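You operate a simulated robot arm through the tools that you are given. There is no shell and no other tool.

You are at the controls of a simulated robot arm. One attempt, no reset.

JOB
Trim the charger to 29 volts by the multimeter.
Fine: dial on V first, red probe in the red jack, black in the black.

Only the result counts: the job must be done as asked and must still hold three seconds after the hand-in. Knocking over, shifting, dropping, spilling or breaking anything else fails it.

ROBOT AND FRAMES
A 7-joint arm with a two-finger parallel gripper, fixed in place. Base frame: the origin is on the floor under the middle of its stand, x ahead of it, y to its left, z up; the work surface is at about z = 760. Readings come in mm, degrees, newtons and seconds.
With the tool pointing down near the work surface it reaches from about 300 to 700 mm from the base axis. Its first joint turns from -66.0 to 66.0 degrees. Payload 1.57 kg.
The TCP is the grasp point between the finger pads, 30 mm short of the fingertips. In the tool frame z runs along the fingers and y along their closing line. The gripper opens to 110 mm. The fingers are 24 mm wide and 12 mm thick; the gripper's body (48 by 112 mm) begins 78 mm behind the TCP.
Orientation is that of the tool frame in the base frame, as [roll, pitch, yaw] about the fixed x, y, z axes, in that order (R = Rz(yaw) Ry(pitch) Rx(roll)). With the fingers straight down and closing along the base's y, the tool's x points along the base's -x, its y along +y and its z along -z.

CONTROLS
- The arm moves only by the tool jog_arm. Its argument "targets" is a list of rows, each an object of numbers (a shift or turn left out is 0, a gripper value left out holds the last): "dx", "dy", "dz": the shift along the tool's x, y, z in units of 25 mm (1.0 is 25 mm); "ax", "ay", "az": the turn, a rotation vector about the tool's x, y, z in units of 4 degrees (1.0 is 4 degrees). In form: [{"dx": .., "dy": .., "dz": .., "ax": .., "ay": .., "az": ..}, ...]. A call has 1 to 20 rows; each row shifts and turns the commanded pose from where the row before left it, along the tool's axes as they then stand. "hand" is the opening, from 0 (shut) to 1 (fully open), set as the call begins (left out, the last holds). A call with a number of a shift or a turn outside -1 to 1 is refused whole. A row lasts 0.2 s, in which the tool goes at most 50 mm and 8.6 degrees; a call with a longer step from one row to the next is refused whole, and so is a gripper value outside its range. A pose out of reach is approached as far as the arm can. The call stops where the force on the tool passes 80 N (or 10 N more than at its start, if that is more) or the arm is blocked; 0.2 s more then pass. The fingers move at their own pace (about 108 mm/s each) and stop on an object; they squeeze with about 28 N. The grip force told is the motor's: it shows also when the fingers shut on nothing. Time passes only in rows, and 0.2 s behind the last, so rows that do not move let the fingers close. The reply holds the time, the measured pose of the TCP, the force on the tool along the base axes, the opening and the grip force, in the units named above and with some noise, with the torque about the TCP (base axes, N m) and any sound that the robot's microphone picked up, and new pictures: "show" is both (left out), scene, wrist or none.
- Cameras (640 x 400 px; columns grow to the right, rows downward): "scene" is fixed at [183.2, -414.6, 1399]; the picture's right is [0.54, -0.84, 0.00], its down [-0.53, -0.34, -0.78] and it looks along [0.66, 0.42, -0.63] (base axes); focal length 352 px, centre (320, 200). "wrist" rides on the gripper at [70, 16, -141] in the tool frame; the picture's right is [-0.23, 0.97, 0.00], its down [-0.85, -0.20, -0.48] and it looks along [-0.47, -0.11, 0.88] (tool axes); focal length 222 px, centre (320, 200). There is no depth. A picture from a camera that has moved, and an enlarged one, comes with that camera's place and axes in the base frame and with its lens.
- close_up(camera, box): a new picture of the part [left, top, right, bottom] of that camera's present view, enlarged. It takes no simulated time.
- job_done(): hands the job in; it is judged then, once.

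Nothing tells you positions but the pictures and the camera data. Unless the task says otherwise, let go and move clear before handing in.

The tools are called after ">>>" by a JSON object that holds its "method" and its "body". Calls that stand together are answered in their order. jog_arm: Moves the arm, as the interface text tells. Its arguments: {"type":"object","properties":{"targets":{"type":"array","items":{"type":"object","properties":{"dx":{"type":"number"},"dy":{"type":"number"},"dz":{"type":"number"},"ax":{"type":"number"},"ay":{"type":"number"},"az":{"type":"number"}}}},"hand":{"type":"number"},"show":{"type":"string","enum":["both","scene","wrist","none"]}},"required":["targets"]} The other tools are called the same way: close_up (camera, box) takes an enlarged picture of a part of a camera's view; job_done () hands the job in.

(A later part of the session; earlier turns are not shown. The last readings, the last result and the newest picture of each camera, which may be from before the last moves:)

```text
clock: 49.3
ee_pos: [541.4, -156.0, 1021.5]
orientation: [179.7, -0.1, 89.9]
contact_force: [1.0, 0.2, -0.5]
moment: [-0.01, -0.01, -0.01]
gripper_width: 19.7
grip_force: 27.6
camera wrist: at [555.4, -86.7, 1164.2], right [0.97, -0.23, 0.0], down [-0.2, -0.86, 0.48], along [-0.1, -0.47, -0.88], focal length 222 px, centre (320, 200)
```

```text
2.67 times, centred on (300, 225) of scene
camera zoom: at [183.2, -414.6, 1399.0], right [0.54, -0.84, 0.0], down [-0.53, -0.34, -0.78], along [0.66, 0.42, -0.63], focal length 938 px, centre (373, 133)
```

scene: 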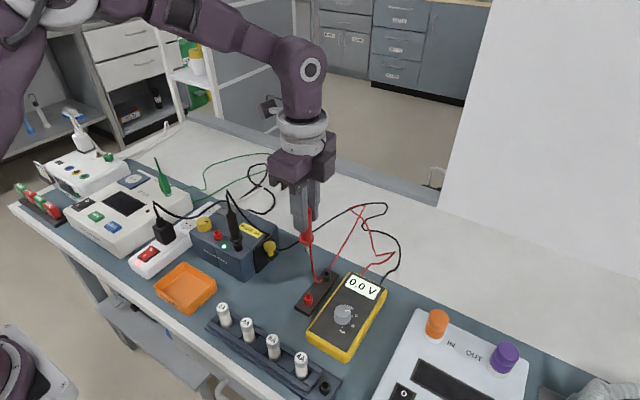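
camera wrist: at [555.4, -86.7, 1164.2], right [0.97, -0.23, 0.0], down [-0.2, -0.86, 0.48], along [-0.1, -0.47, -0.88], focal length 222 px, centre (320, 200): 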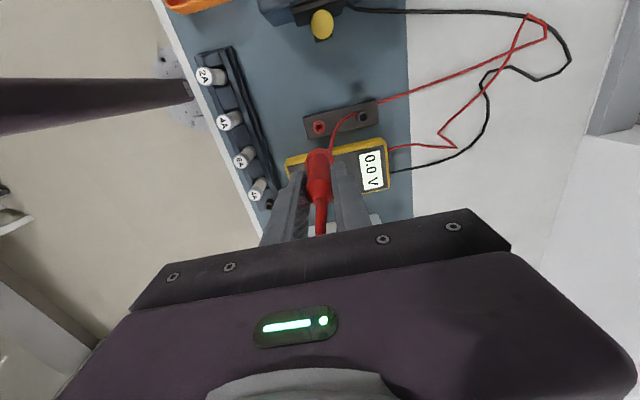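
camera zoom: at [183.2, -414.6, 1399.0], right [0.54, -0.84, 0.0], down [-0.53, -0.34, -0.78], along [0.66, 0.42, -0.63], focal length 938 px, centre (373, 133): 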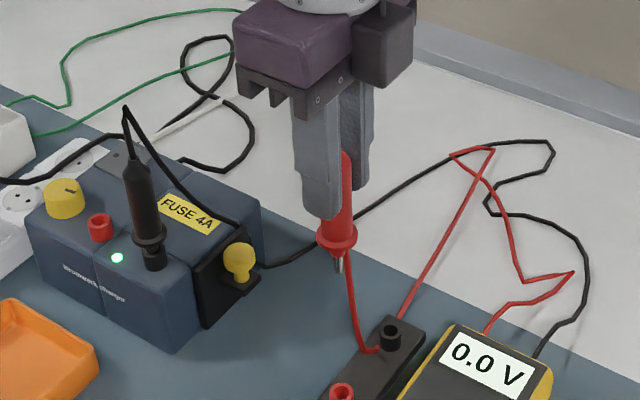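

The red probe is free. To avoid the standing black probe I'll raise to about z 1140, pass on the +x side, and then come over the red jack.

>>> {"method": "jog_arm", "body": {"targets": [{"dz": -0.96, "dy": 0.3}, {"dz": -0.96, "dy": 0.3}, {"dz": -0.96, "dy": 0.3}, {"dz": -0.96, "dy": 0.3}, {"dz": -0.96, "dy": 0.3}, {"dx": 0.92}, {"dx": 0.92}, {"dx": 0.92}, {"dx": 0.92}, {"dx": 0.92}, {"dx": 0.92}, {"dx": 0.92}, {"dx": 0.92}, {"dx": 0.92}, {"dx": 0.92}, {"dy": -0.7}, {"dy": -0.7}, {"dy": -0.63}, {"dz": 0}], "show": "both"}}

>>> {"method": "close_up", "body": {"camera": "scene", "box": [160, 130, 280, 270]}}

>>> {"method": "close_up", "body": {"camera": "wrist", "box": [240, 90, 400, 220]}}

```text
clock: 53.3
ee_pos: [525.8, 73.8, 1142.1]
orientation: [179.7, 0.1, 90.0]
contact_force: [1.2, 0.7, -0.5]
moment: [0.0, 0.02, 0.01]
gripper_width: 19.3
grip_force: 28.3
camera wrist: at [540.6, 144.3, 1284.9], right [0.97, -0.23, 0.0], down [-0.2, -0.86, 0.48], along [-0.1, -0.47, -0.88], focal length 222 px, centre (320, 200)
```

scene: 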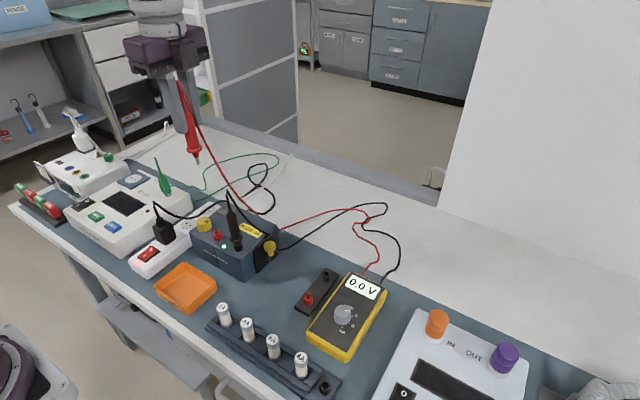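
wrist: 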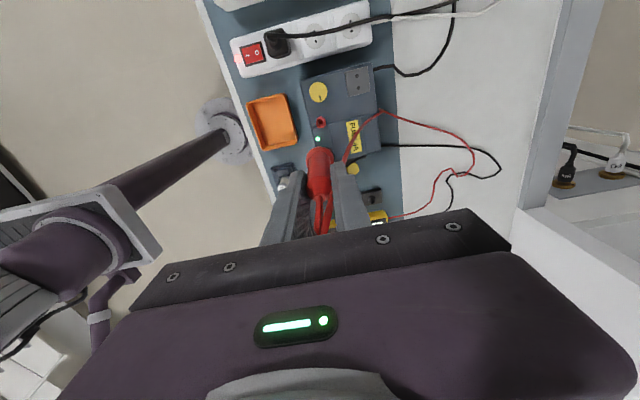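

```text
2.86 times, centred on (220, 200) of scene
camera zoom: at [183.2, -414.6, 1399.0], right [0.54, -0.84, 0.0], down [-0.53, -0.34, -0.78], along [0.66, 0.42, -0.63], focal length 1005 px, centre (606, 200)
```

zoom: 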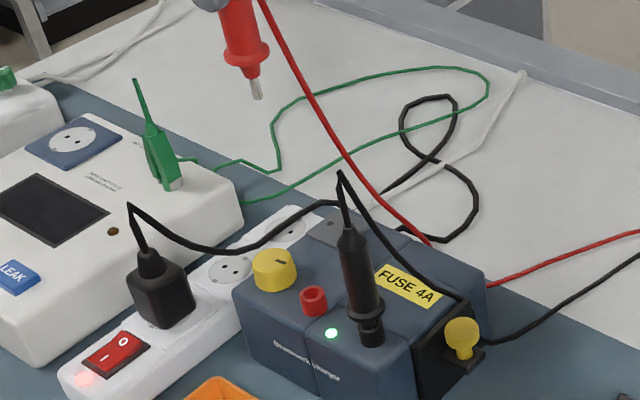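

```text
3.08 times, centred on (320, 155) of wrist
camera zoom: at [540.6, 144.3, 1284.9], right [0.97, -0.23, 0.0], down [-0.2, -0.86, 0.48], along [-0.1, -0.47, -0.88], focal length 684 px, centre (320, 338)
```

zoom: 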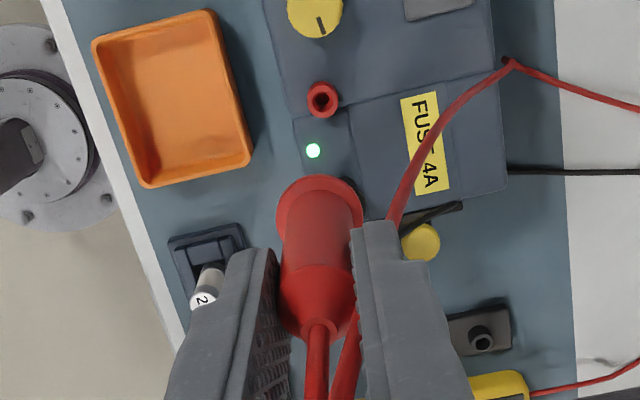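

Everything is intact and the red probe hangs above the red jack. I'll descend to about z 1000 and check the alignment.

>>> {"method": "jog_arm", "body": {"targets": [{"dz": 0.9, "dy": 0.04}, {"dz": 0.9}, {"dz": 0.9}, {"dz": 0.9}, {"dz": 0.9}, {"dz": 0.9}, {"dz": 0.5}, {"dz": 0}], "show": "both"}}

>>> {"method": "close_up", "body": {"camera": "scene", "box": [195, 200, 245, 250]}}

>>> {"method": "close_up", "body": {"camera": "wrist", "box": [290, 110, 350, 180]}}

```text
clock: 55.1
ee_pos: [526.3, 74.7, 993.0]
orientation: [179.8, 0.0, 90.0]
contact_force: [0.2, -1.0, 0.3]
moment: [-0.01, 0.0, 0.0]
gripper_width: 19.3
grip_force: 27.9
camera wrist: at [541.6, 145.1, 1134.8], right [0.97, -0.23, 0.0], down [-0.2, -0.86, 0.48], along [-0.1, -0.47, -0.88], focal length 222 px, centre (320, 200)
```

scene: 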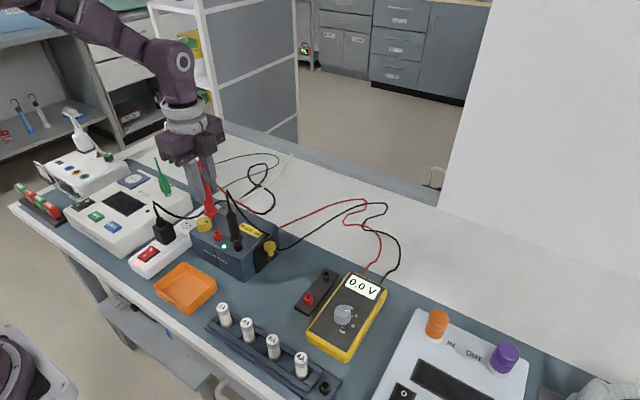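
wrist: 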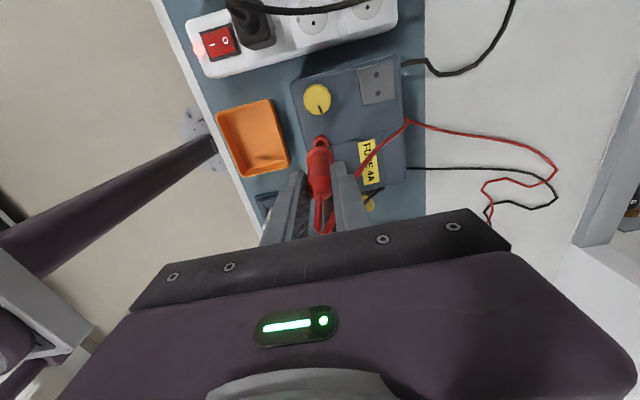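

```text
8.00 times, centred on (220, 225) of scene
camera zoom: at [183.2, -414.6, 1399.0], right [0.54, -0.84, 0.0], down [-0.53, -0.34, -0.78], along [0.66, 0.42, -0.63], focal length 2813 px, centre (1120, 0)
```

zoom: 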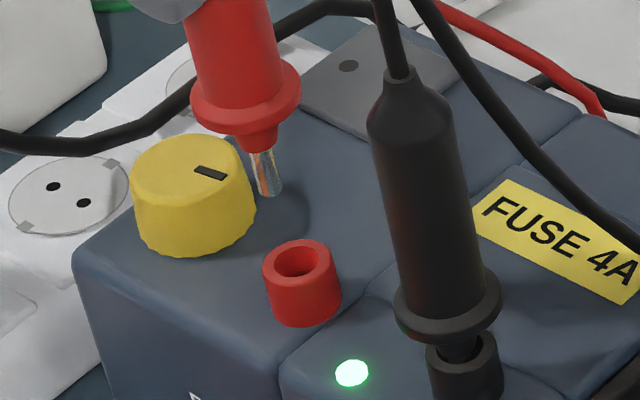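

```text
5.71 times, centred on (320, 145) of wrist
camera zoom: at [541.6, 145.1, 1134.8], right [0.97, -0.23, 0.0], down [-0.2, -0.86, 0.48], along [-0.1, -0.47, -0.88], focal length 1269 px, centre (320, 514)
```

zoom: 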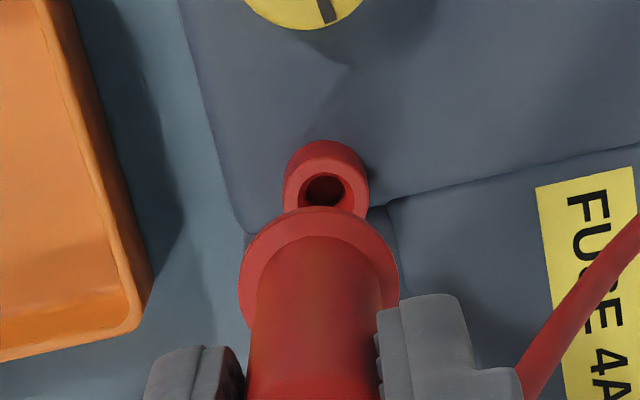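

The tip needs about +1.8 mm in x and -2.7 mm in y. I'll apply that and descend to just above the jack for a high-zoom check.

>>> {"method": "jog_arm", "body": {"targets": [{"dx": -0.11, "dy": 0.07}, {"dz": 0.4}, {"dz": 0.5}, {"dz": 0}], "show": "none"}}

>>> {"method": "close_up", "body": {"camera": "scene", "box": [202, 215, 232, 245]}}

>>> {"method": "close_up", "body": {"camera": "wrist", "box": [290, 110, 350, 180]}}

```text
clock: 56.1
ee_pos: [528.6, 71.2, 971.3]
orientation: [179.8, 0.1, 90.0]
contact_force: [0.4, -1.5, -0.7]
moment: [0.0, 0.0, 0.02]
gripper_width: 19.2
grip_force: 28.2
```

```text
13.33 times, centred on (217, 230) of scene
camera zoom: at [183.2, -414.6, 1399.0], right [0.54, -0.84, 0.0], down [-0.53, -0.34, -0.78], along [0.66, 0.42, -0.63], focal length 4689 px, centre (1693, -200)
```

zoom: 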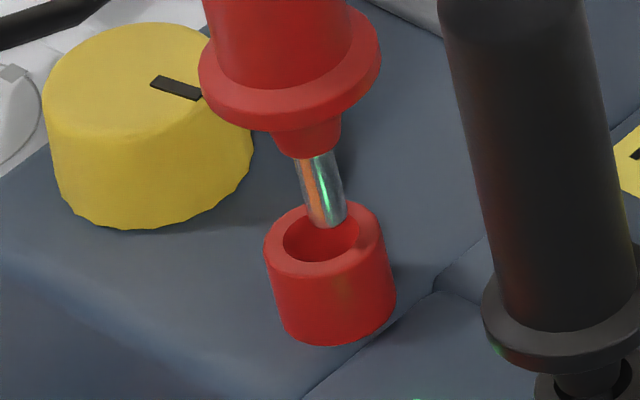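

```text
5.71 times, centred on (320, 145) of wrist
camera zoom: at [544.0, 141.8, 1113.2], right [0.97, -0.23, 0.0], down [-0.2, -0.86, 0.48], along [-0.1, -0.47, -0.88], focal length 1269 px, centre (320, 514)
```

zoom: 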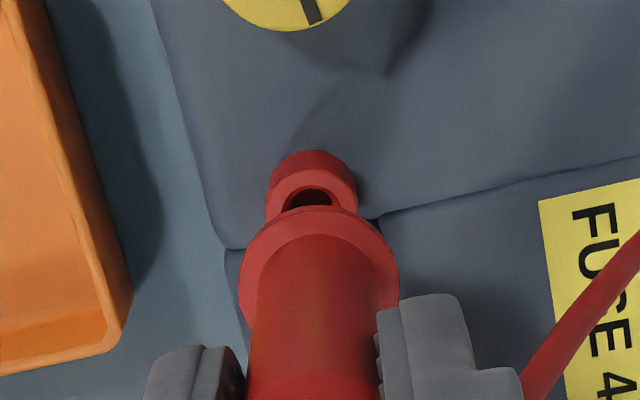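

The tip is about 1.3-1.9 mm low in y and slightly high in x. I'll correct by x -1.1, y +1.5, then lower about 8 mm to enter the hole.

>>> {"method": "jog_arm", "body": {"targets": [{"dx": 0.06, "dy": -0.045}, {"dz": 0.15}, {"dz": 0.15}, {"dz": 0}], "show": "none"}}

>>> {"method": "close_up", "body": {"camera": "scene", "box": [202, 215, 232, 245]}}

>>> {"method": "close_up", "body": {"camera": "wrist", "box": [290, 110, 350, 180]}}

```text
clock: 57.1
ee_pos: [528.3, 73.6, 963.7]
orientation: [179.8, 0.0, 90.0]
contact_force: [0.2, 0.0, 0.5]
moment: [0.02, 0.06, -0.04]
gripper_width: 19.2
grip_force: 28.1
```

```text
13.33 times, centred on (217, 230) of scene
camera zoom: at [183.2, -414.6, 1399.0], right [0.54, -0.84, 0.0], down [-0.53, -0.34, -0.78], along [0.66, 0.42, -0.63], focal length 4689 px, centre (1693, -200)
```

zoom: 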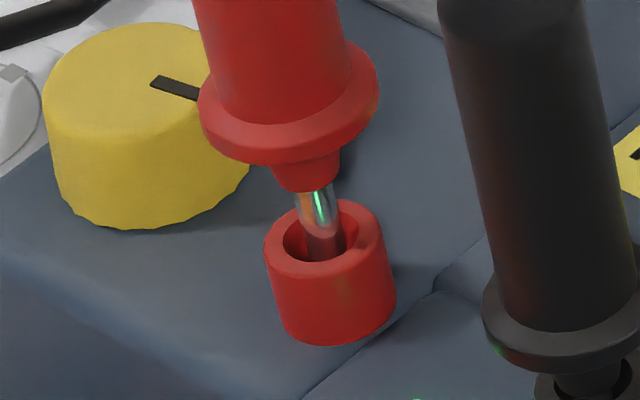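

```text
5.71 times, centred on (320, 145) of wrist
camera zoom: at [543.2, 143.2, 1106.3], right [0.97, -0.23, 0.0], down [-0.2, -0.86, 0.48], along [-0.1, -0.47, -0.88], focal length 1269 px, centre (320, 514)
```

zoom: 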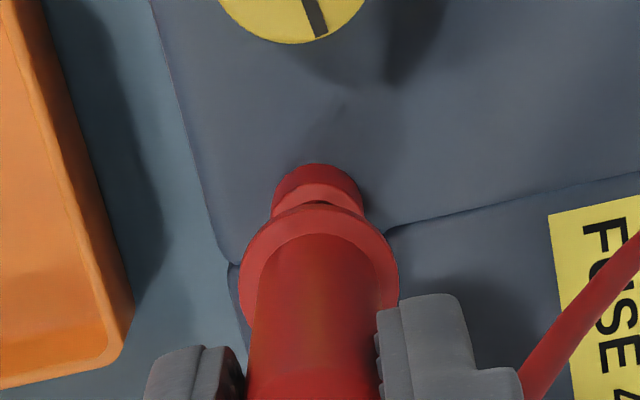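

The tip is inside the red jack's hole with no contact force. I'll descend further in small steps.

>>> {"method": "jog_arm", "body": {"targets": [{"dz": 0.1, "dy": -0.02}, {"dz": 0.1}, {"dz": 0.1}, {"dz": 0}], "show": "none"}}

>>> {"method": "close_up", "body": {"camera": "scene", "box": [202, 215, 232, 245]}}

```text
clock: 58.1
ee_pos: [527.6, 73.9, 956.1]
orientation: [179.7, 0.0, 90.0]
contact_force: [-0.2, 0.1, 0.7]
moment: [0.01, -0.08, 0.01]
gripper_width: 19.4
grip_force: 27.9
```

```text
13.33 times, centred on (217, 230) of scene
camera zoom: at [183.2, -414.6, 1399.0], right [0.54, -0.84, 0.0], down [-0.53, -0.34, -0.78], along [0.66, 0.42, -0.63], focal length 4689 px, centre (1693, -200)
```

zoom: 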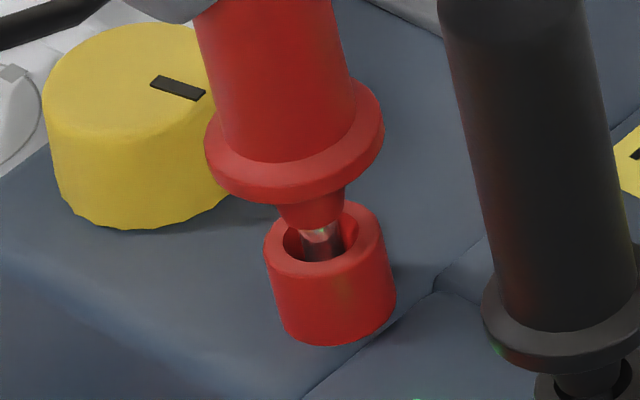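

>>> {"method": "jog_arm", "body": {"targets": [{"dz": 0.1}, {"dz": 0.1}, {"dz": 0.06}, {"dz": 0}], "show": "none"}}

>>> {"method": "close_up", "body": {"camera": "scene", "box": [202, 215, 232, 245]}}

>>> {"method": "close_up", "body": {"camera": "scene", "box": [335, 265, 395, 310]}}

```text
clock: 59.1
ee_pos: [528.9, 73.0, 951.7]
orientation: [179.7, -0.1, 90.0]
contact_force: [-3.4, 4.1, 25.7]
moment: [0.26, 0.53, -0.04]
gripper_width: 19.5
grip_force: 28.2
```

```text
13.33 times, centred on (217, 230) of scene
camera zoom: at [182.7, -414.6, 1399.1], right [0.54, -0.84, 0.0], down [-0.53, -0.34, -0.78], along [0.66, 0.42, -0.63], focal length 4689 px, centre (1693, -200)
```

zoom: 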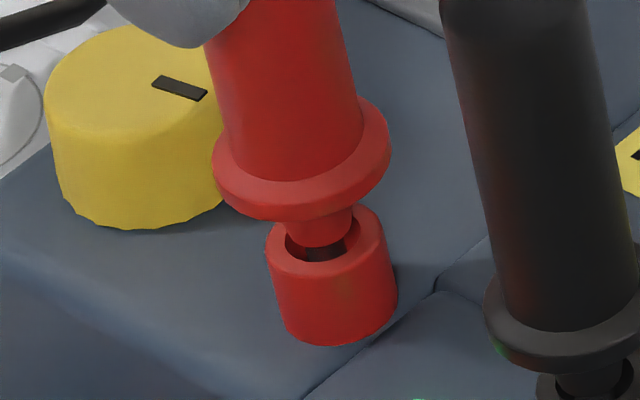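

```text
8.89 times, centred on (365, 288) of scene
camera zoom: at [182.7, -414.6, 1399.1], right [0.54, -0.84, 0.0], down [-0.53, -0.34, -0.78], along [0.66, 0.42, -0.63], focal length 3126 px, centre (-80, -578)
```

zoom: 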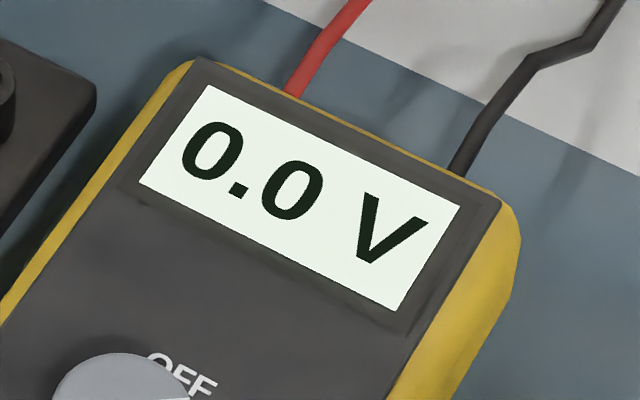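

The red tip met a ledge at z 951.7 (the black one went to 947). The side forces say to shift toward -x/+y, so I'll back up slightly, shift 1 mm each, and retry.

>>> {"method": "jog_arm", "body": {"targets": [{"dz": -0.12}, {"dx": 0.04, "dy": -0.04}, {"dz": 0}], "show": "none"}}

>>> {"method": "jog_arm", "body": {"targets": [{"dz": 0.08}, {"dz": 0.08}, {"dz": 0}], "show": "none"}}

>>> {"method": "close_up", "body": {"camera": "scene", "box": [202, 215, 232, 245]}}

>>> {"method": "close_up", "body": {"camera": "scene", "box": [335, 265, 395, 310]}}

```text
clock: 59.9
ee_pos: [527.3, 74.0, 953.2]
orientation: [179.8, 0.1, 89.9]
contact_force: [0.1, -3.8, -3.8]
moment: [-0.31, 0.1, -0.04]
gripper_width: 19.3
grip_force: 28.1
```

```text
clock: 60.7
ee_pos: [527.7, 74.5, 950.5]
orientation: [179.6, -0.1, 90.0]
contact_force: [1.2, -2.7, 23.4]
moment: [-0.14, -0.33, 0.0]
gripper_width: 19.3
grip_force: 27.5
```

```text
13.33 times, centred on (217, 230) of scene
camera zoom: at [182.8, -414.7, 1399.0], right [0.54, -0.84, 0.0], down [-0.53, -0.34, -0.78], along [0.66, 0.42, -0.63], focal length 4689 px, centre (1693, -200)
```

zoom: 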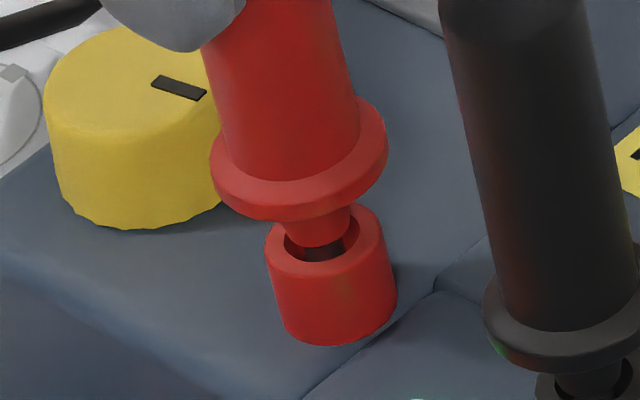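

```text
8.89 times, centred on (365, 288) of scene
camera zoom: at [182.8, -414.7, 1399.0], right [0.54, -0.84, 0.0], down [-0.53, -0.34, -0.78], along [0.66, 0.42, -0.63], focal length 3126 px, centre (-80, -578)
```

zoom: 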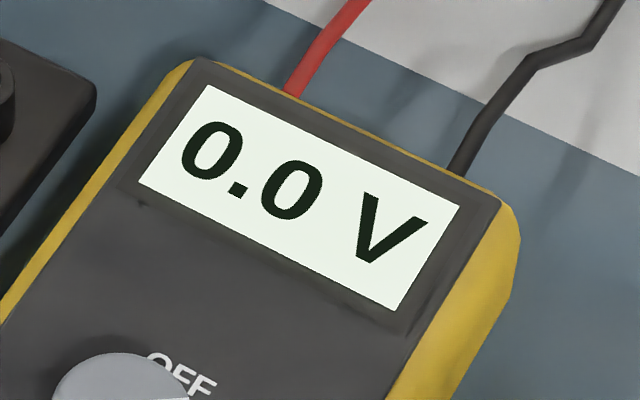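

The load is now almost purely axial. I'll press a little further and watch whether it moves deeper.

>>> {"method": "jog_arm", "body": {"targets": [{"dz": 0.06}, {"dz": 0.06}, {"dz": 0}], "show": "none"}}

>>> {"method": "close_up", "body": {"camera": "scene", "box": [202, 215, 232, 245]}}

```text
clock: 61.5
ee_pos: [526.9, 72.9, 947.4]
orientation: [179.5, -0.1, 89.9]
contact_force: [7.3, 0.3, 39.8]
moment: [0.15, -0.52, 0.01]
gripper_width: 18.4
grip_force: 28.1
```

```text
13.33 times, centred on (217, 230) of scene
camera zoom: at [182.7, -414.7, 1399.1], right [0.54, -0.84, 0.0], down [-0.53, -0.34, -0.78], along [0.66, 0.42, -0.63], focal length 4689 px, centre (1693, -200)
```

zoom: 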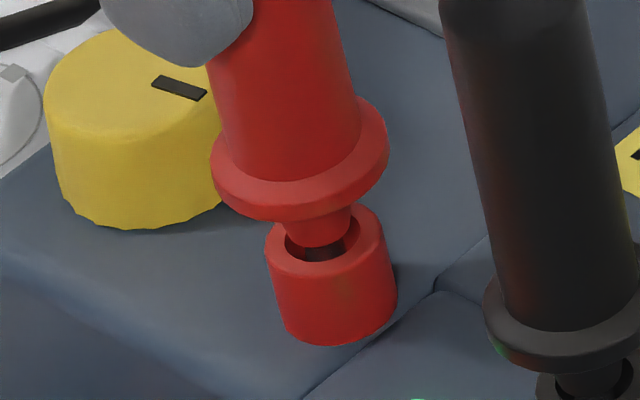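

The fingers slid on the probe, so the red probe is at the bottom of its jack. I'll check the meter and both jacks now.

>>> {"method": "close_up", "body": {"camera": "scene", "box": [335, 265, 395, 310]}}

>>> {"method": "close_up", "body": {"camera": "scene", "box": [222, 222, 252, 252]}}

>>> {"method": "close_up", "body": {"camera": "wrist", "box": [260, 80, 400, 220]}}

```text
8.89 times, centred on (365, 288) of scene
camera zoom: at [182.7, -414.7, 1399.1], right [0.54, -0.84, 0.0], down [-0.53, -0.34, -0.78], along [0.66, 0.42, -0.63], focal length 3126 px, centre (-80, -578)
```

zoom: 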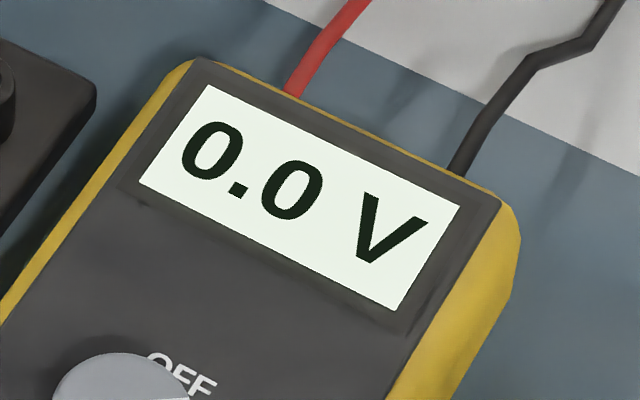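

```text
13.33 times, centred on (237, 237) of scene
camera zoom: at [182.7, -414.7, 1399.1], right [0.54, -0.84, 0.0], down [-0.53, -0.34, -0.78], along [0.66, 0.42, -0.63], focal length 4689 px, centre (1427, -293)
```

zoom: 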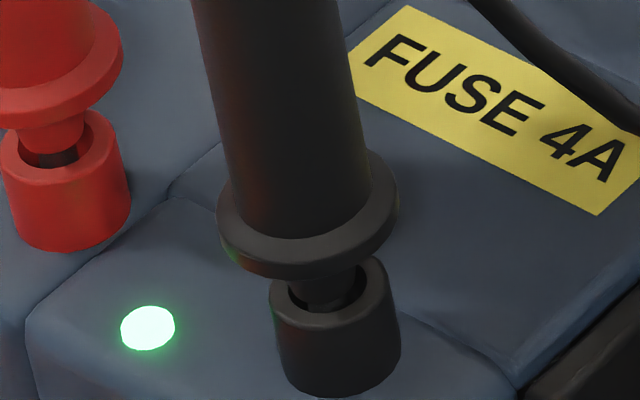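

```text
2.86 times, centred on (330, 150) of wrist
camera zoom: at [542.0, 143.9, 1089.5], right [0.97, -0.23, 0.01], down [-0.2, -0.86, 0.48], along [-0.1, -0.47, -0.88], focal length 635 px, centre (291, 343)
```

zoom: 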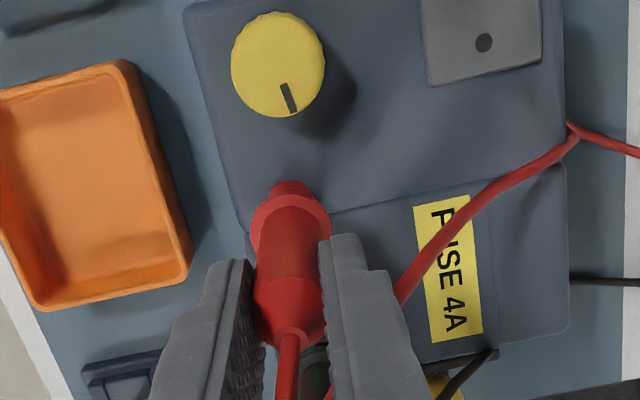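

The black probe sits about 3 mm deeper in its jack than the red one, so the red is likely hung up on an edge. I'll lift it 3 mm and probe sideways for the bore centre using force feedback.

>>> {"method": "jog_arm", "body": {"targets": [{"dz": -0.1}, {"dz": -0.1}, {"dz": -0.04}, {"dz": 0}], "show": "none"}}

>>> {"method": "jog_arm", "body": {"targets": [{"dy": 0.06}, {"dz": 0}], "show": "none"}}

>>> {"method": "jog_arm", "body": {"targets": [{"dy": 0.06}, {"dz": 0}], "show": "none"}}

```text
clock: 62.5
ee_pos: [526.5, 73.0, 952.5]
orientation: [179.9, 0.0, 90.0]
contact_force: [3.1, -0.1, -1.4]
moment: [0.0, -0.31, 0.01]
gripper_width: 19.5
grip_force: 28.3
```

```text
clock: 63.1
ee_pos: [528.3, 74.0, 952.1]
orientation: [179.9, 0.0, 90.0]
contact_force: [-0.2, 0.6, -0.8]
moment: [0.01, 0.17, 0.02]
gripper_width: 19.6
grip_force: 27.9
```

```text
clock: 63.7
ee_pos: [529.4, 73.9, 952.3]
orientation: [179.7, 0.0, 90.0]
contact_force: [-4.4, 0.2, 0.1]
moment: [0.08, 0.44, -0.02]
gripper_width: 19.3
grip_force: 27.9
```

The bore is narrow here, and the x centre is about 1.7 mm back. I'll set that and test y.

>>> {"method": "jog_arm", "body": {"targets": [{"dy": -0.065}, {"dz": 0}], "show": "none"}}

>>> {"method": "jog_arm", "body": {"targets": [{"dx": 0.06}, {"dz": 0}], "show": "none"}}

>>> {"method": "jog_arm", "body": {"targets": [{"dx": -0.12}, {"dz": 0}], "show": "none"}}

```text
clock: 64.3
ee_pos: [528.6, 74.0, 951.6]
orientation: [179.6, 0.0, 90.0]
contact_force: [2.2, -0.4, 0.9]
moment: [-0.01, 0.04, -0.01]
gripper_width: 19.1
grip_force: 28.3
```

```text
clock: 64.9
ee_pos: [529.0, 74.4, 951.7]
orientation: [179.7, 0.1, 90.0]
contact_force: [3.6, -8.4, 4.0]
moment: [-0.72, -0.44, -0.03]
gripper_width: 19.4
grip_force: 28.0
```

```text
clock: 65.5
ee_pos: [526.3, 73.3, 950.7]
orientation: [179.8, -0.2, 90.0]
contact_force: [-1.3, 3.9, -0.4]
moment: [0.33, 0.22, 0.02]
gripper_width: 19.4
grip_force: 27.5
```

The y centre is about 0.4 mm below my earlier setting. I'll centre there and press down gently.

>>> {"method": "jog_arm", "body": {"targets": [{"dx": 0.045}, {"dz": 0}], "show": "none"}}

>>> {"method": "jog_arm", "body": {"targets": [{"dz": 0.05}, {"dz": 0.05}, {"dz": 0}], "show": "none"}}

>>> {"method": "jog_arm", "body": {"targets": [{"dz": 0.05}, {"dz": 0.05}, {"dz": 0}], "show": "none"}}

>>> {"method": "close_up", "body": {"camera": "scene", "box": [202, 215, 232, 245]}}

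>>> {"method": "close_up", "body": {"camera": "scene", "box": [335, 265, 395, 310]}}

```text
clock: 66.1
ee_pos: [527.2, 74.3, 951.2]
orientation: [179.7, 0.0, 90.1]
contact_force: [0.5, -0.7, -0.6]
moment: [-0.12, -0.13, -0.02]
gripper_width: 19.6
grip_force: 27.8
```

```text
clock: 66.9
ee_pos: [526.7, 73.1, 949.0]
orientation: [179.7, -0.1, 90.1]
contact_force: [-0.2, 0.0, -0.1]
moment: [-0.05, -0.13, -0.01]
gripper_width: 19.3
grip_force: 28.0
```

```text
clock: 67.7
ee_pos: [527.0, 73.4, 948.3]
orientation: [179.5, -0.1, 90.0]
contact_force: [-2.8, 2.5, 27.4]
moment: [0.14, 0.54, -0.01]
gripper_width: 19.6
grip_force: 28.0
```

```text
13.33 times, centred on (217, 230) of scene
camera zoom: at [182.7, -414.6, 1399.1], right [0.54, -0.84, 0.0], down [-0.53, -0.34, -0.78], along [0.66, 0.42, -0.63], focal length 4689 px, centre (1693, -200)
```

zoom: 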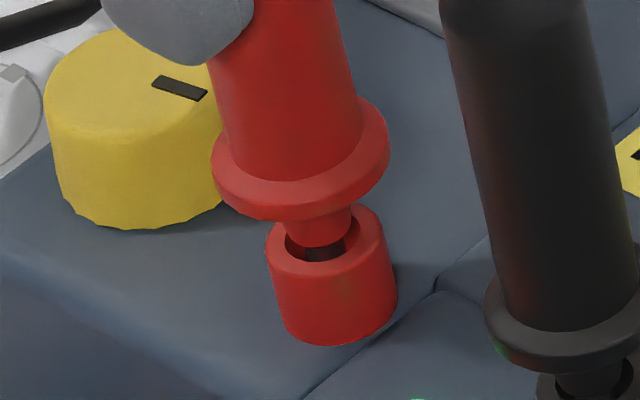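

```text
8.89 times, centred on (365, 288) of scene
camera zoom: at [182.7, -414.6, 1399.1], right [0.54, -0.84, 0.0], down [-0.53, -0.34, -0.78], along [0.66, 0.42, -0.63], focal length 3126 px, centre (-80, -578)
```

zoom: 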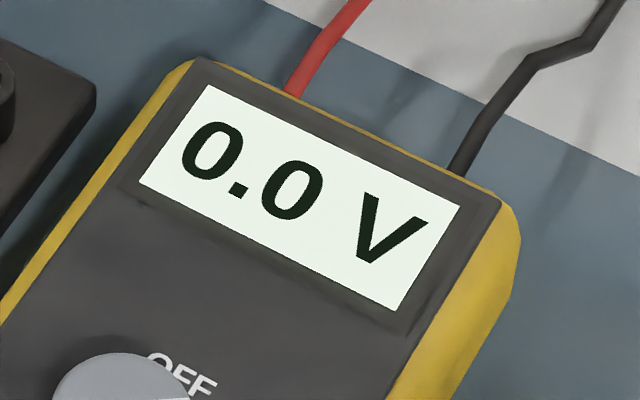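

The red probe is on a hard bottom, with the bore centred and the side forces small. I'll relax the push and release it, then see whether the meter responds.

>>> {"method": "jog_arm", "body": {"targets": [{"dz": -0.08}, {"dz": 0}], "show": "none"}}

>>> {"method": "jog_arm", "body": {"targets": [{"dz": 0}, {"dz": 0}, {"dz": 0}, {"dz": 0}], "hand": 0.4, "show": "both"}}

>>> {"method": "close_up", "body": {"camera": "scene", "box": [190, 200, 260, 260]}}

>>> {"method": "close_up", "body": {"camera": "scene", "box": [335, 265, 395, 310]}}

```text
clock: 68.3
ee_pos: [527.8, 73.7, 948.4]
orientation: [179.8, 0.1, 90.0]
contact_force: [-0.3, -0.5, -2.9]
moment: [-0.07, 0.2, 0.0]
gripper_width: 19.5
grip_force: 28.1
```

```text
clock: 69.3
ee_pos: [527.3, 72.3, 948.6]
orientation: [179.7, -0.1, 90.0]
contact_force: [0.6, 1.1, 0.1]
moment: [-0.05, 0.0, 0.01]
gripper_width: 44.1
grip_force: 0.1
camera wrist: at [543.0, 143.4, 1091.4], right [0.97, -0.23, 0.0], down [-0.2, -0.86, 0.48], along [-0.1, -0.47, -0.88], focal length 222 px, centre (320, 200)
```

scene: 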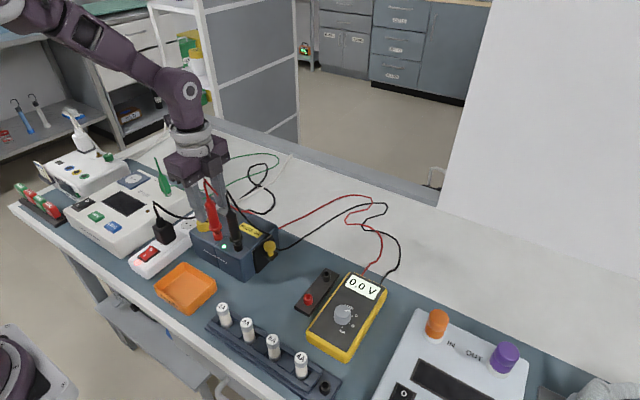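
wrist: 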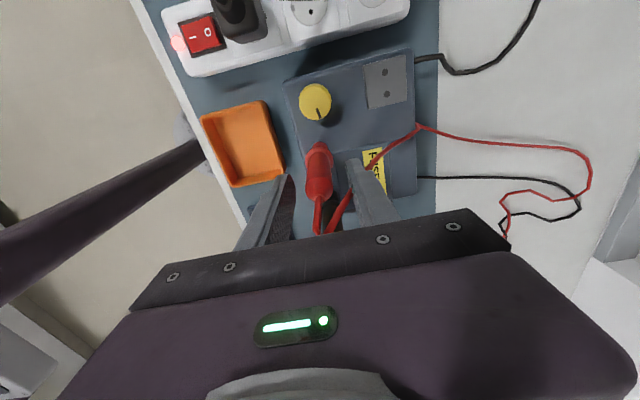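

```text
6.67 times, centred on (225, 230) of scene
camera zoom: at [183.2, -414.6, 1399.0], right [0.54, -0.84, 0.0], down [-0.53, -0.34, -0.78], along [0.66, 0.42, -0.63], focal length 2344 px, centre (953, 0)
```

zoom: 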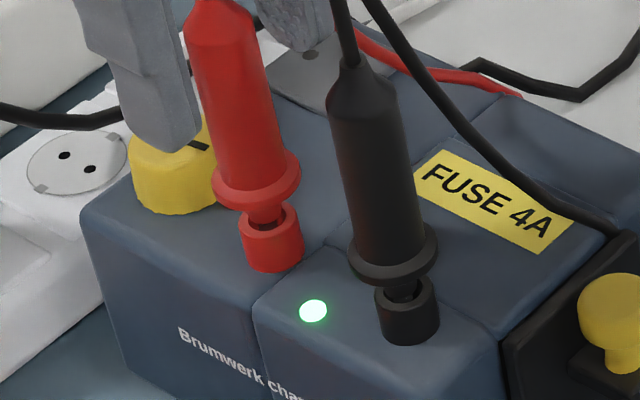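

```text
8.89 times, centred on (365, 288) of scene
camera zoom: at [183.2, -414.6, 1399.0], right [0.54, -0.84, 0.0], down [-0.53, -0.34, -0.78], along [0.66, 0.42, -0.63], focal length 3126 px, centre (-80, -578)
```

zoom: 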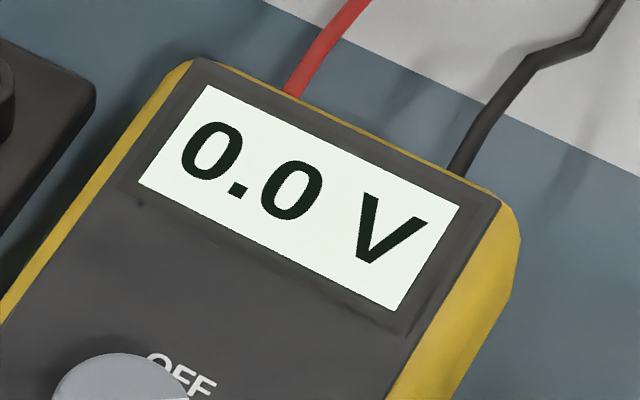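

Both probes now stand free in the jacks, but the meter still shows 0.0 V. I'll inspect each seating closely.

>>> {"method": "close_up", "body": {"camera": "scene", "box": [205, 220, 235, 250]}}

>>> {"method": "close_up", "body": {"camera": "scene", "box": [222, 222, 252, 252]}}

>>> {"method": "close_up", "body": {"camera": "scene", "box": [190, 185, 260, 250]}}

>>> {"method": "close_up", "body": {"camera": "wrist", "box": [280, 120, 360, 220]}}

```text
13.33 times, centred on (220, 235) of scene
camera zoom: at [183.2, -414.6, 1399.0], right [0.54, -0.84, 0.0], down [-0.53, -0.34, -0.78], along [0.66, 0.42, -0.63], focal length 4689 px, centre (1653, -267)
```

zoom: 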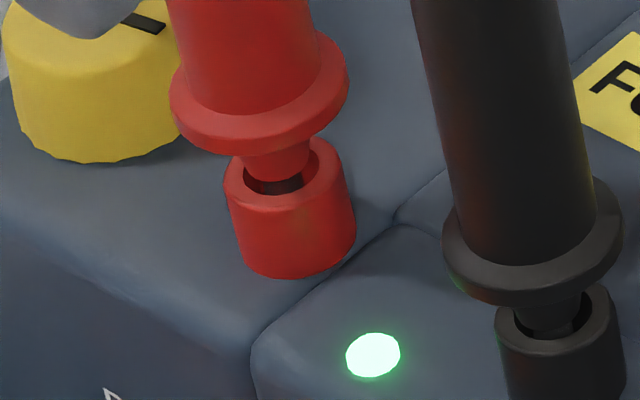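

```text
13.33 times, centred on (237, 237) of scene
camera zoom: at [183.2, -414.6, 1399.0], right [0.54, -0.84, 0.0], down [-0.53, -0.34, -0.78], along [0.66, 0.42, -0.63], focal length 4689 px, centre (1427, -293)
```

zoom: 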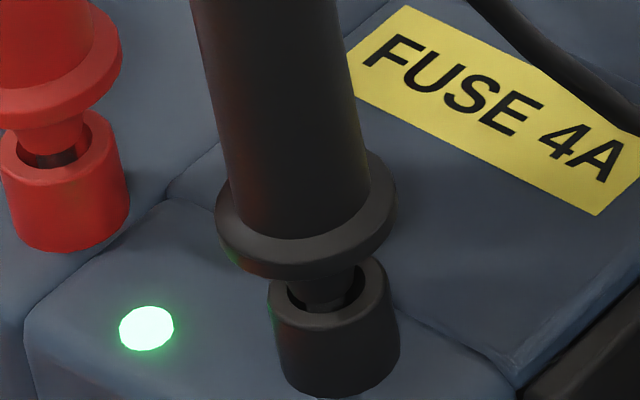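

```text
6.15 times, centred on (225, 218) of scene
camera zoom: at [183.2, -414.6, 1399.0], right [0.54, -0.84, 0.0], down [-0.53, -0.34, -0.78], along [0.66, 0.42, -0.63], focal length 2164 px, centre (905, 92)
```

zoom: 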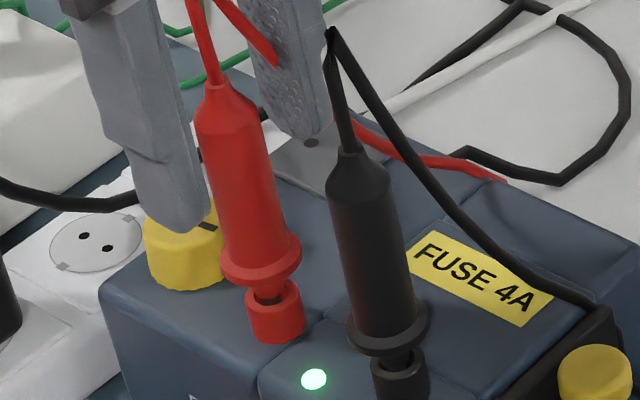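

```text
4.00 times, centred on (320, 170) of wrist
camera zoom: at [543.0, 143.4, 1091.4], right [0.97, -0.23, 0.0], down [-0.2, -0.86, 0.48], along [-0.1, -0.47, -0.88], focal length 888 px, centre (320, 320)
```

zoom: 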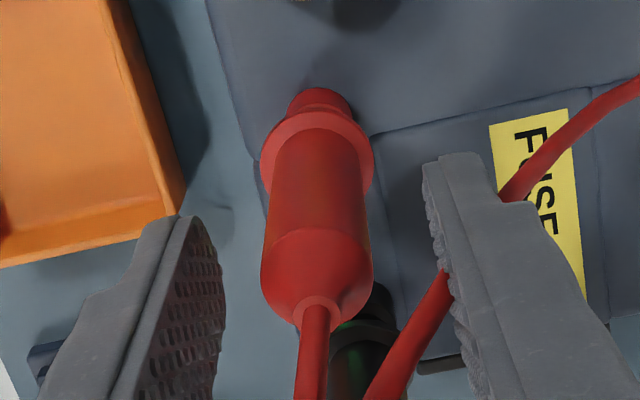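

Geometrically both look seated, though the black ring appears offset from its jack. I'll rise, view from above, and then re-centre the black probe by force as I did the red.

>>> {"method": "jog_arm", "body": {"targets": [{"dz": -0.5}, {"dz": -0.9}, {"dz": -1}, {"dz": -1}, {"dz": -1}, {"dx": -0.8}, {"dx": -0.8}, {"dx": -0.8}, {"dz": 0}], "show": "wrist"}}

>>> {"method": "close_up", "body": {"camera": "wrist", "box": [260, 90, 380, 210]}}

>>> {"method": "close_up", "body": {"camera": "scene", "box": [335, 265, 395, 310]}}

```text
clock: 71.3
ee_pos: [526.5, 13.5, 1059.7]
orientation: [179.8, -0.1, 90.0]
contact_force: [0.2, -0.6, 0.2]
moment: [-0.02, -0.01, 0.0]
gripper_width: 43.7
grip_force: 0.0
camera wrist: at [542.1, 83.2, 1201.6], right [0.97, -0.23, 0.0], down [-0.2, -0.86, 0.48], along [-0.1, -0.47, -0.88], focal length 222 px, centre (320, 200)
```

wrist: 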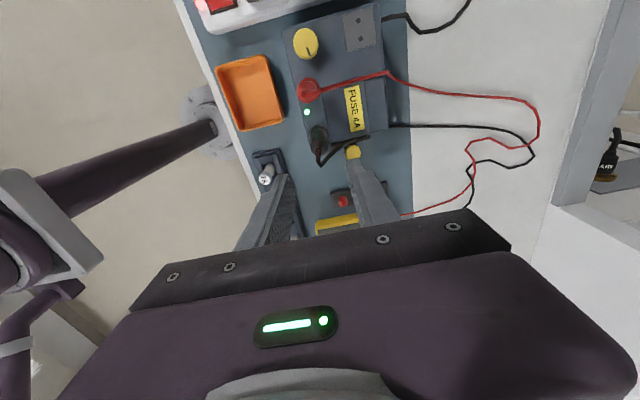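

```text
3.33 times, centred on (320, 150) of wrist
camera zoom: at [542.1, 83.2, 1201.6], right [0.97, -0.23, 0.0], down [-0.2, -0.86, 0.48], along [-0.1, -0.47, -0.88], focal length 740 px, centre (320, 367)
```

zoom: 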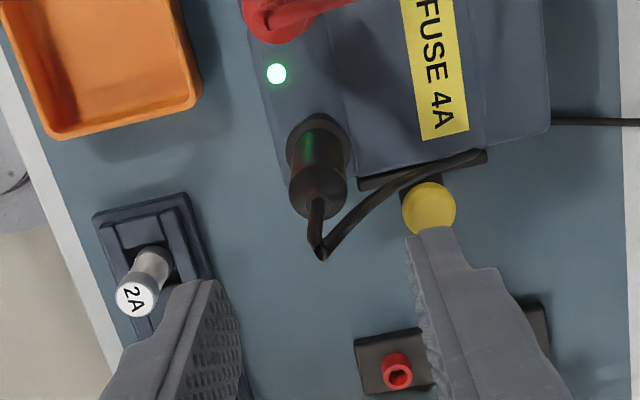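

```text
8.89 times, centred on (365, 288) of scene
camera zoom: at [183.2, -414.6, 1399.0], right [0.54, -0.84, 0.0], down [-0.53, -0.34, -0.78], along [0.66, 0.42, -0.63], focal length 3126 px, centre (-80, -578)
```

zoom: 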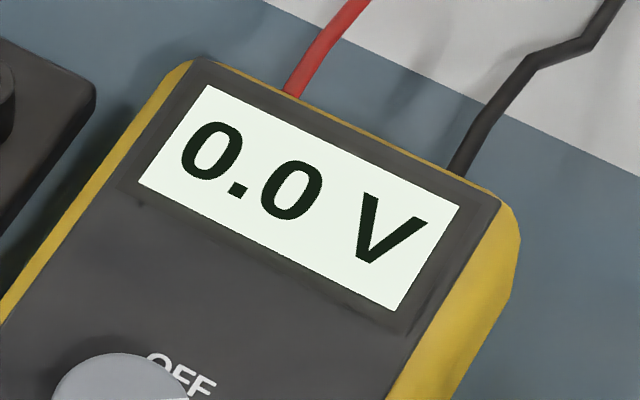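

From above the black probe looks well placed. I'll zoom tighter on each jack and neck to see which one isn't fully home.

>>> {"method": "close_up", "body": {"camera": "scene", "box": [211, 226, 227, 242]}}

>>> {"method": "close_up", "body": {"camera": "scene", "box": [229, 234, 245, 250]}}

```text
16.00 times, centred on (219, 234) of scene
camera zoom: at [183.2, -414.6, 1399.0], right [0.54, -0.84, 0.0], down [-0.53, -0.34, -0.78], along [0.66, 0.42, -0.63], focal length 5627 px, centre (1936, -344)
```

zoom: 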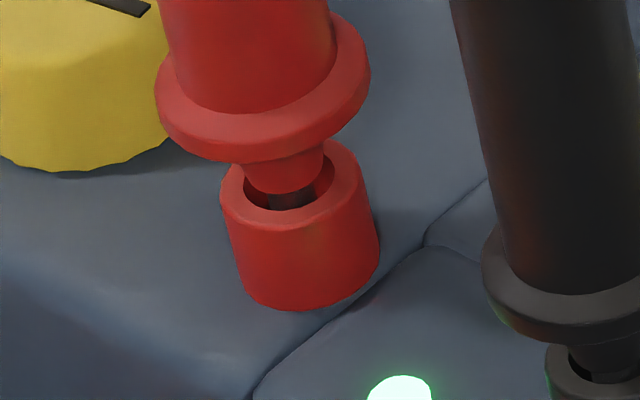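

```text
16.00 times, centred on (237, 242) of scene
camera zoom: at [183.2, -414.6, 1399.0], right [0.54, -0.84, 0.0], down [-0.53, -0.34, -0.78], along [0.66, 0.42, -0.63], focal length 5627 px, centre (1648, -472)
```

zoom: 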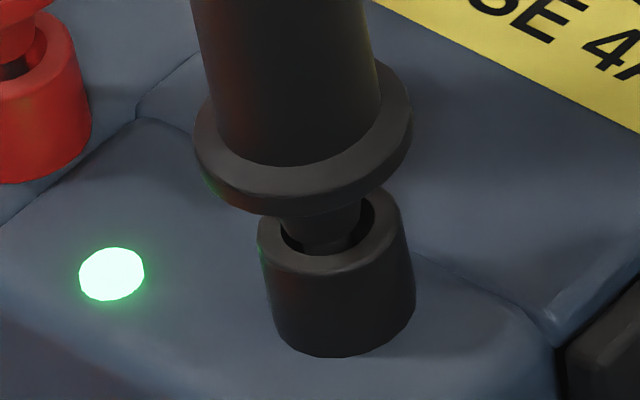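

The red probe sits about 3 mm less deep than the black. I'll return to the red probe, regrip it, and work it down with small wiggles.

>>> {"method": "jog_arm", "body": {"targets": [{"dx": 0.8}, {"dx": 0.8}, {"dx": 0.8}, {"dz": 1}, {"dz": 1}, {"dz": 1}, {"dz": 0.9}, {"dz": 0.4}, {"dz": 0}], "show": "none"}}

>>> {"method": "close_up", "body": {"camera": "wrist", "box": [260, 110, 380, 220]}}

```text
clock: 73.3
ee_pos: [528.1, 73.6, 951.8]
orientation: [179.8, 0.1, 90.0]
contact_force: [-0.4, -0.8, 0.5]
moment: [0.02, -0.01, 0.01]
gripper_width: 44.1
grip_force: 0.0
```

```text
3.64 times, centred on (320, 165) of wrist
camera zoom: at [543.8, 143.3, 1093.7], right [0.97, -0.23, 0.0], down [-0.2, -0.86, 0.48], along [-0.1, -0.47, -0.88], focal length 808 px, centre (320, 327)
```

zoom: 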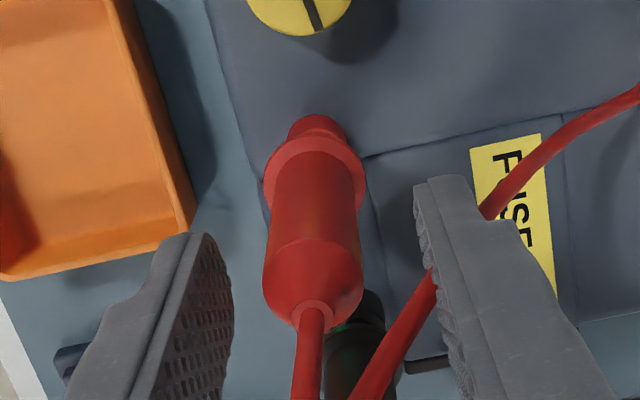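

The probe sits about 2 mm to -x of the finger midline. I'll centre on it, close, then shift it +0.8 mm in x and press.

>>> {"method": "jog_arm", "body": {"targets": [{"dy": -0.08, "dz": 0.06}, {"dz": 0}], "show": "none"}}

>>> {"method": "jog_arm", "body": {"targets": [{"dz": 0}, {"dz": 0}, {"dz": 0}, {"dz": 0}], "hand": 0, "show": "none"}}

>>> {"method": "jog_arm", "body": {"targets": [{"dz": -0.05, "dy": 0.02}, {"dy": 0.02}, {"dz": 0}], "show": "none"}}

>>> {"method": "jog_arm", "body": {"targets": [{"dz": 0.06}, {"dz": 0.06}, {"dz": 0}], "show": "none"}}

>>> {"method": "close_up", "body": {"camera": "scene", "box": [211, 226, 227, 242]}}

```text
clock: 73.9
ee_pos: [525.7, 74.2, 950.1]
orientation: [179.9, 0.0, 90.1]
contact_force: [-0.4, 0.4, 0.0]
moment: [0.03, 0.02, 0.04]
gripper_width: 44.2
grip_force: 0.1
```

```text
clock: 74.9
ee_pos: [526.7, 72.9, 950.4]
orientation: [179.6, -0.1, 90.0]
contact_force: [8.9, 0.0, 0.5]
moment: [0.06, -0.64, 0.03]
gripper_width: 19.4
grip_force: 28.0
```

```text
clock: 75.7
ee_pos: [525.9, 73.0, 951.1]
orientation: [179.8, 0.0, 90.0]
contact_force: [0.7, 2.0, 0.0]
moment: [0.18, -0.08, 0.0]
gripper_width: 19.4
grip_force: 27.8
```

```text
clock: 76.5
ee_pos: [527.5, 72.9, 950.7]
orientation: [179.6, -0.2, 90.0]
contact_force: [3.8, 3.4, 15.7]
moment: [0.17, 0.21, -0.02]
gripper_width: 19.4
grip_force: 27.3
```

```text
16.00 times, centred on (219, 234) of scene
camera zoom: at [183.0, -414.5, 1399.1], right [0.54, -0.84, 0.0], down [-0.53, -0.34, -0.78], along [0.66, 0.42, -0.63], focal length 5627 px, centre (1936, -344)
```

zoom: 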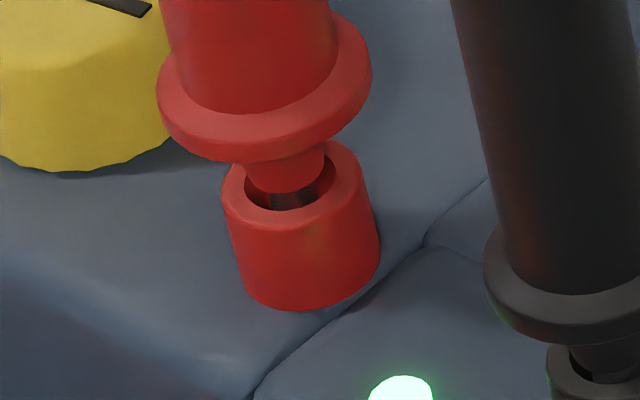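

It still rests at the same depth. I'll wiggle in a small circle under light push.

>>> {"method": "jog_arm", "body": {"targets": [{"dx": 0.05}, {"dx": 0.03, "dy": 0.03}, {"dy": 0.05, "dx": -0.03}, {"dx": -0.06}, {"dx": -0.05, "dy": -0.03}, {"dy": -0.06}, {"dy": -0.05, "dx": 0.03}, {"dx": 0.06}, {"dy": 0.03, "dx": -0.03}, {"dy": 0.03}, {"dz": 0}], "show": "none"}}

>>> {"method": "close_up", "body": {"camera": "scene", "box": [211, 226, 227, 242]}}

>>> {"method": "close_up", "body": {"camera": "scene", "box": [335, 265, 395, 310]}}

```text
clock: 78.9
ee_pos: [527.7, 74.1, 947.8]
orientation: [179.6, 0.0, 90.1]
contact_force: [10.9, 3.9, 5.8]
moment: [0.12, -0.72, -0.01]
gripper_width: 19.4
grip_force: 27.9
```

```text
16.00 times, centred on (219, 234) of scene
camera zoom: at [183.4, -414.5, 1399.0], right [0.54, -0.84, 0.0], down [-0.53, -0.34, -0.78], along [0.66, 0.42, -0.63], focal length 5627 px, centre (1936, -344)
```

zoom: 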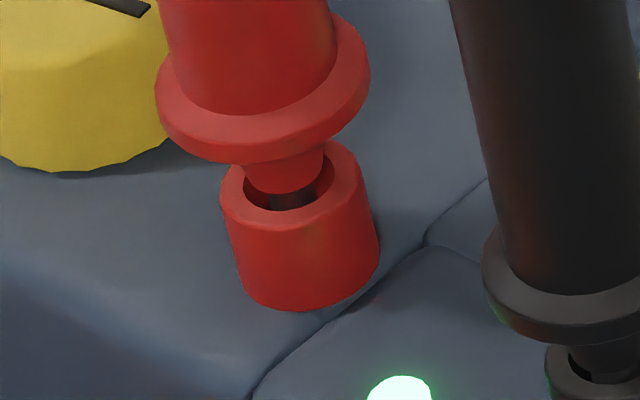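

```text
8.89 times, centred on (365, 288) of scene
camera zoom: at [183.4, -414.5, 1399.0], right [0.54, -0.84, 0.0], down [-0.53, -0.34, -0.78], along [0.66, 0.42, -0.63], focal length 3126 px, centre (-80, -578)
```

zoom: 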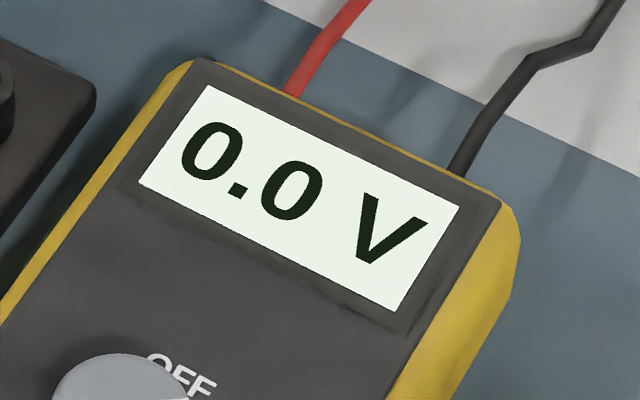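

The red probe is on a firm floor, so the black one may be the one out of place. I'll release red and do the same force-centering on black.

>>> {"method": "jog_arm", "body": {"targets": [{"dy": 0.04}, {"dz": 0}], "show": "none"}}

>>> {"method": "jog_arm", "body": {"targets": [{"dz": 0}, {"dz": 0}, {"dz": -0.5}, {"dz": -0.9}, {"dz": -1}, {"dz": -1}, {"dz": -1}, {"dx": -0.8}, {"dx": -0.8}, {"dx": -0.78}, {"dz": 1}, {"dz": 1}, {"dz": 0.9}, {"dz": 0}], "hand": 0.4, "show": "none"}}

>>> {"method": "close_up", "body": {"camera": "wrist", "box": [260, 90, 380, 220]}}

>>> {"method": "close_up", "body": {"camera": "scene", "box": [200, 190, 260, 255]}}

```text
clock: 79.5
ee_pos: [527.6, 73.1, 948.5]
orientation: [179.7, -0.1, 90.0]
contact_force: [10.4, 6.1, 1.1]
moment: [0.28, -0.69, 0.05]
gripper_width: 19.1
grip_force: 28.0
```

```text
clock: 82.5
ee_pos: [529.8, 14.7, 985.9]
orientation: [179.7, 0.1, 90.1]
contact_force: [0.6, 0.0, -0.1]
moment: [0.02, -0.01, -0.03]
gripper_width: 44.3
grip_force: 0.1
```

```text
3.08 times, centred on (320, 155) of wrist
camera zoom: at [543.9, 84.2, 1128.7], right [0.97, -0.23, 0.0], down [-0.2, -0.86, 0.48], along [-0.1, -0.47, -0.88], focal length 684 px, centre (320, 338)
```

zoom: 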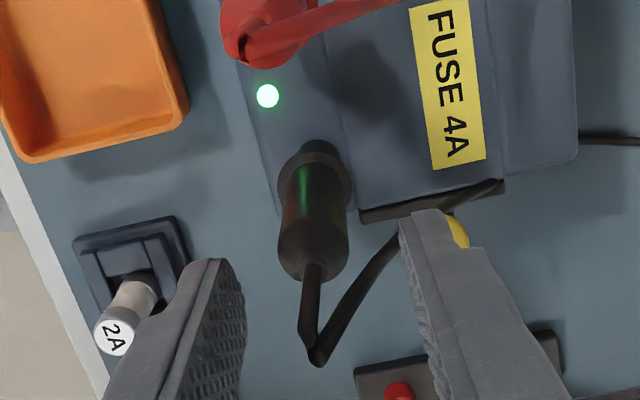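

```text
6.15 times, centred on (230, 222) of scene
camera zoom: at [183.2, -414.6, 1399.0], right [0.54, -0.84, 0.0], down [-0.53, -0.34, -0.78], along [0.66, 0.42, -0.63], focal length 2164 px, centre (874, 62)
```

zoom: 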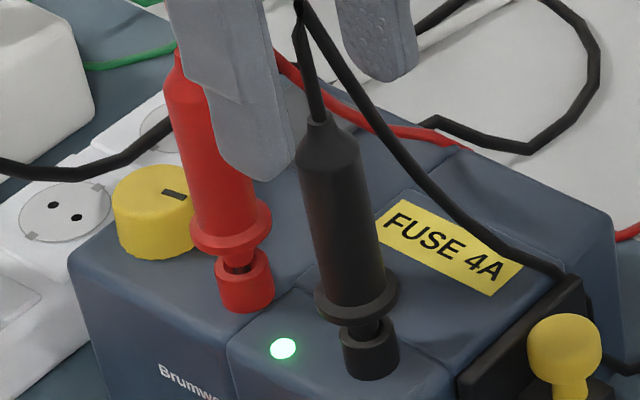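

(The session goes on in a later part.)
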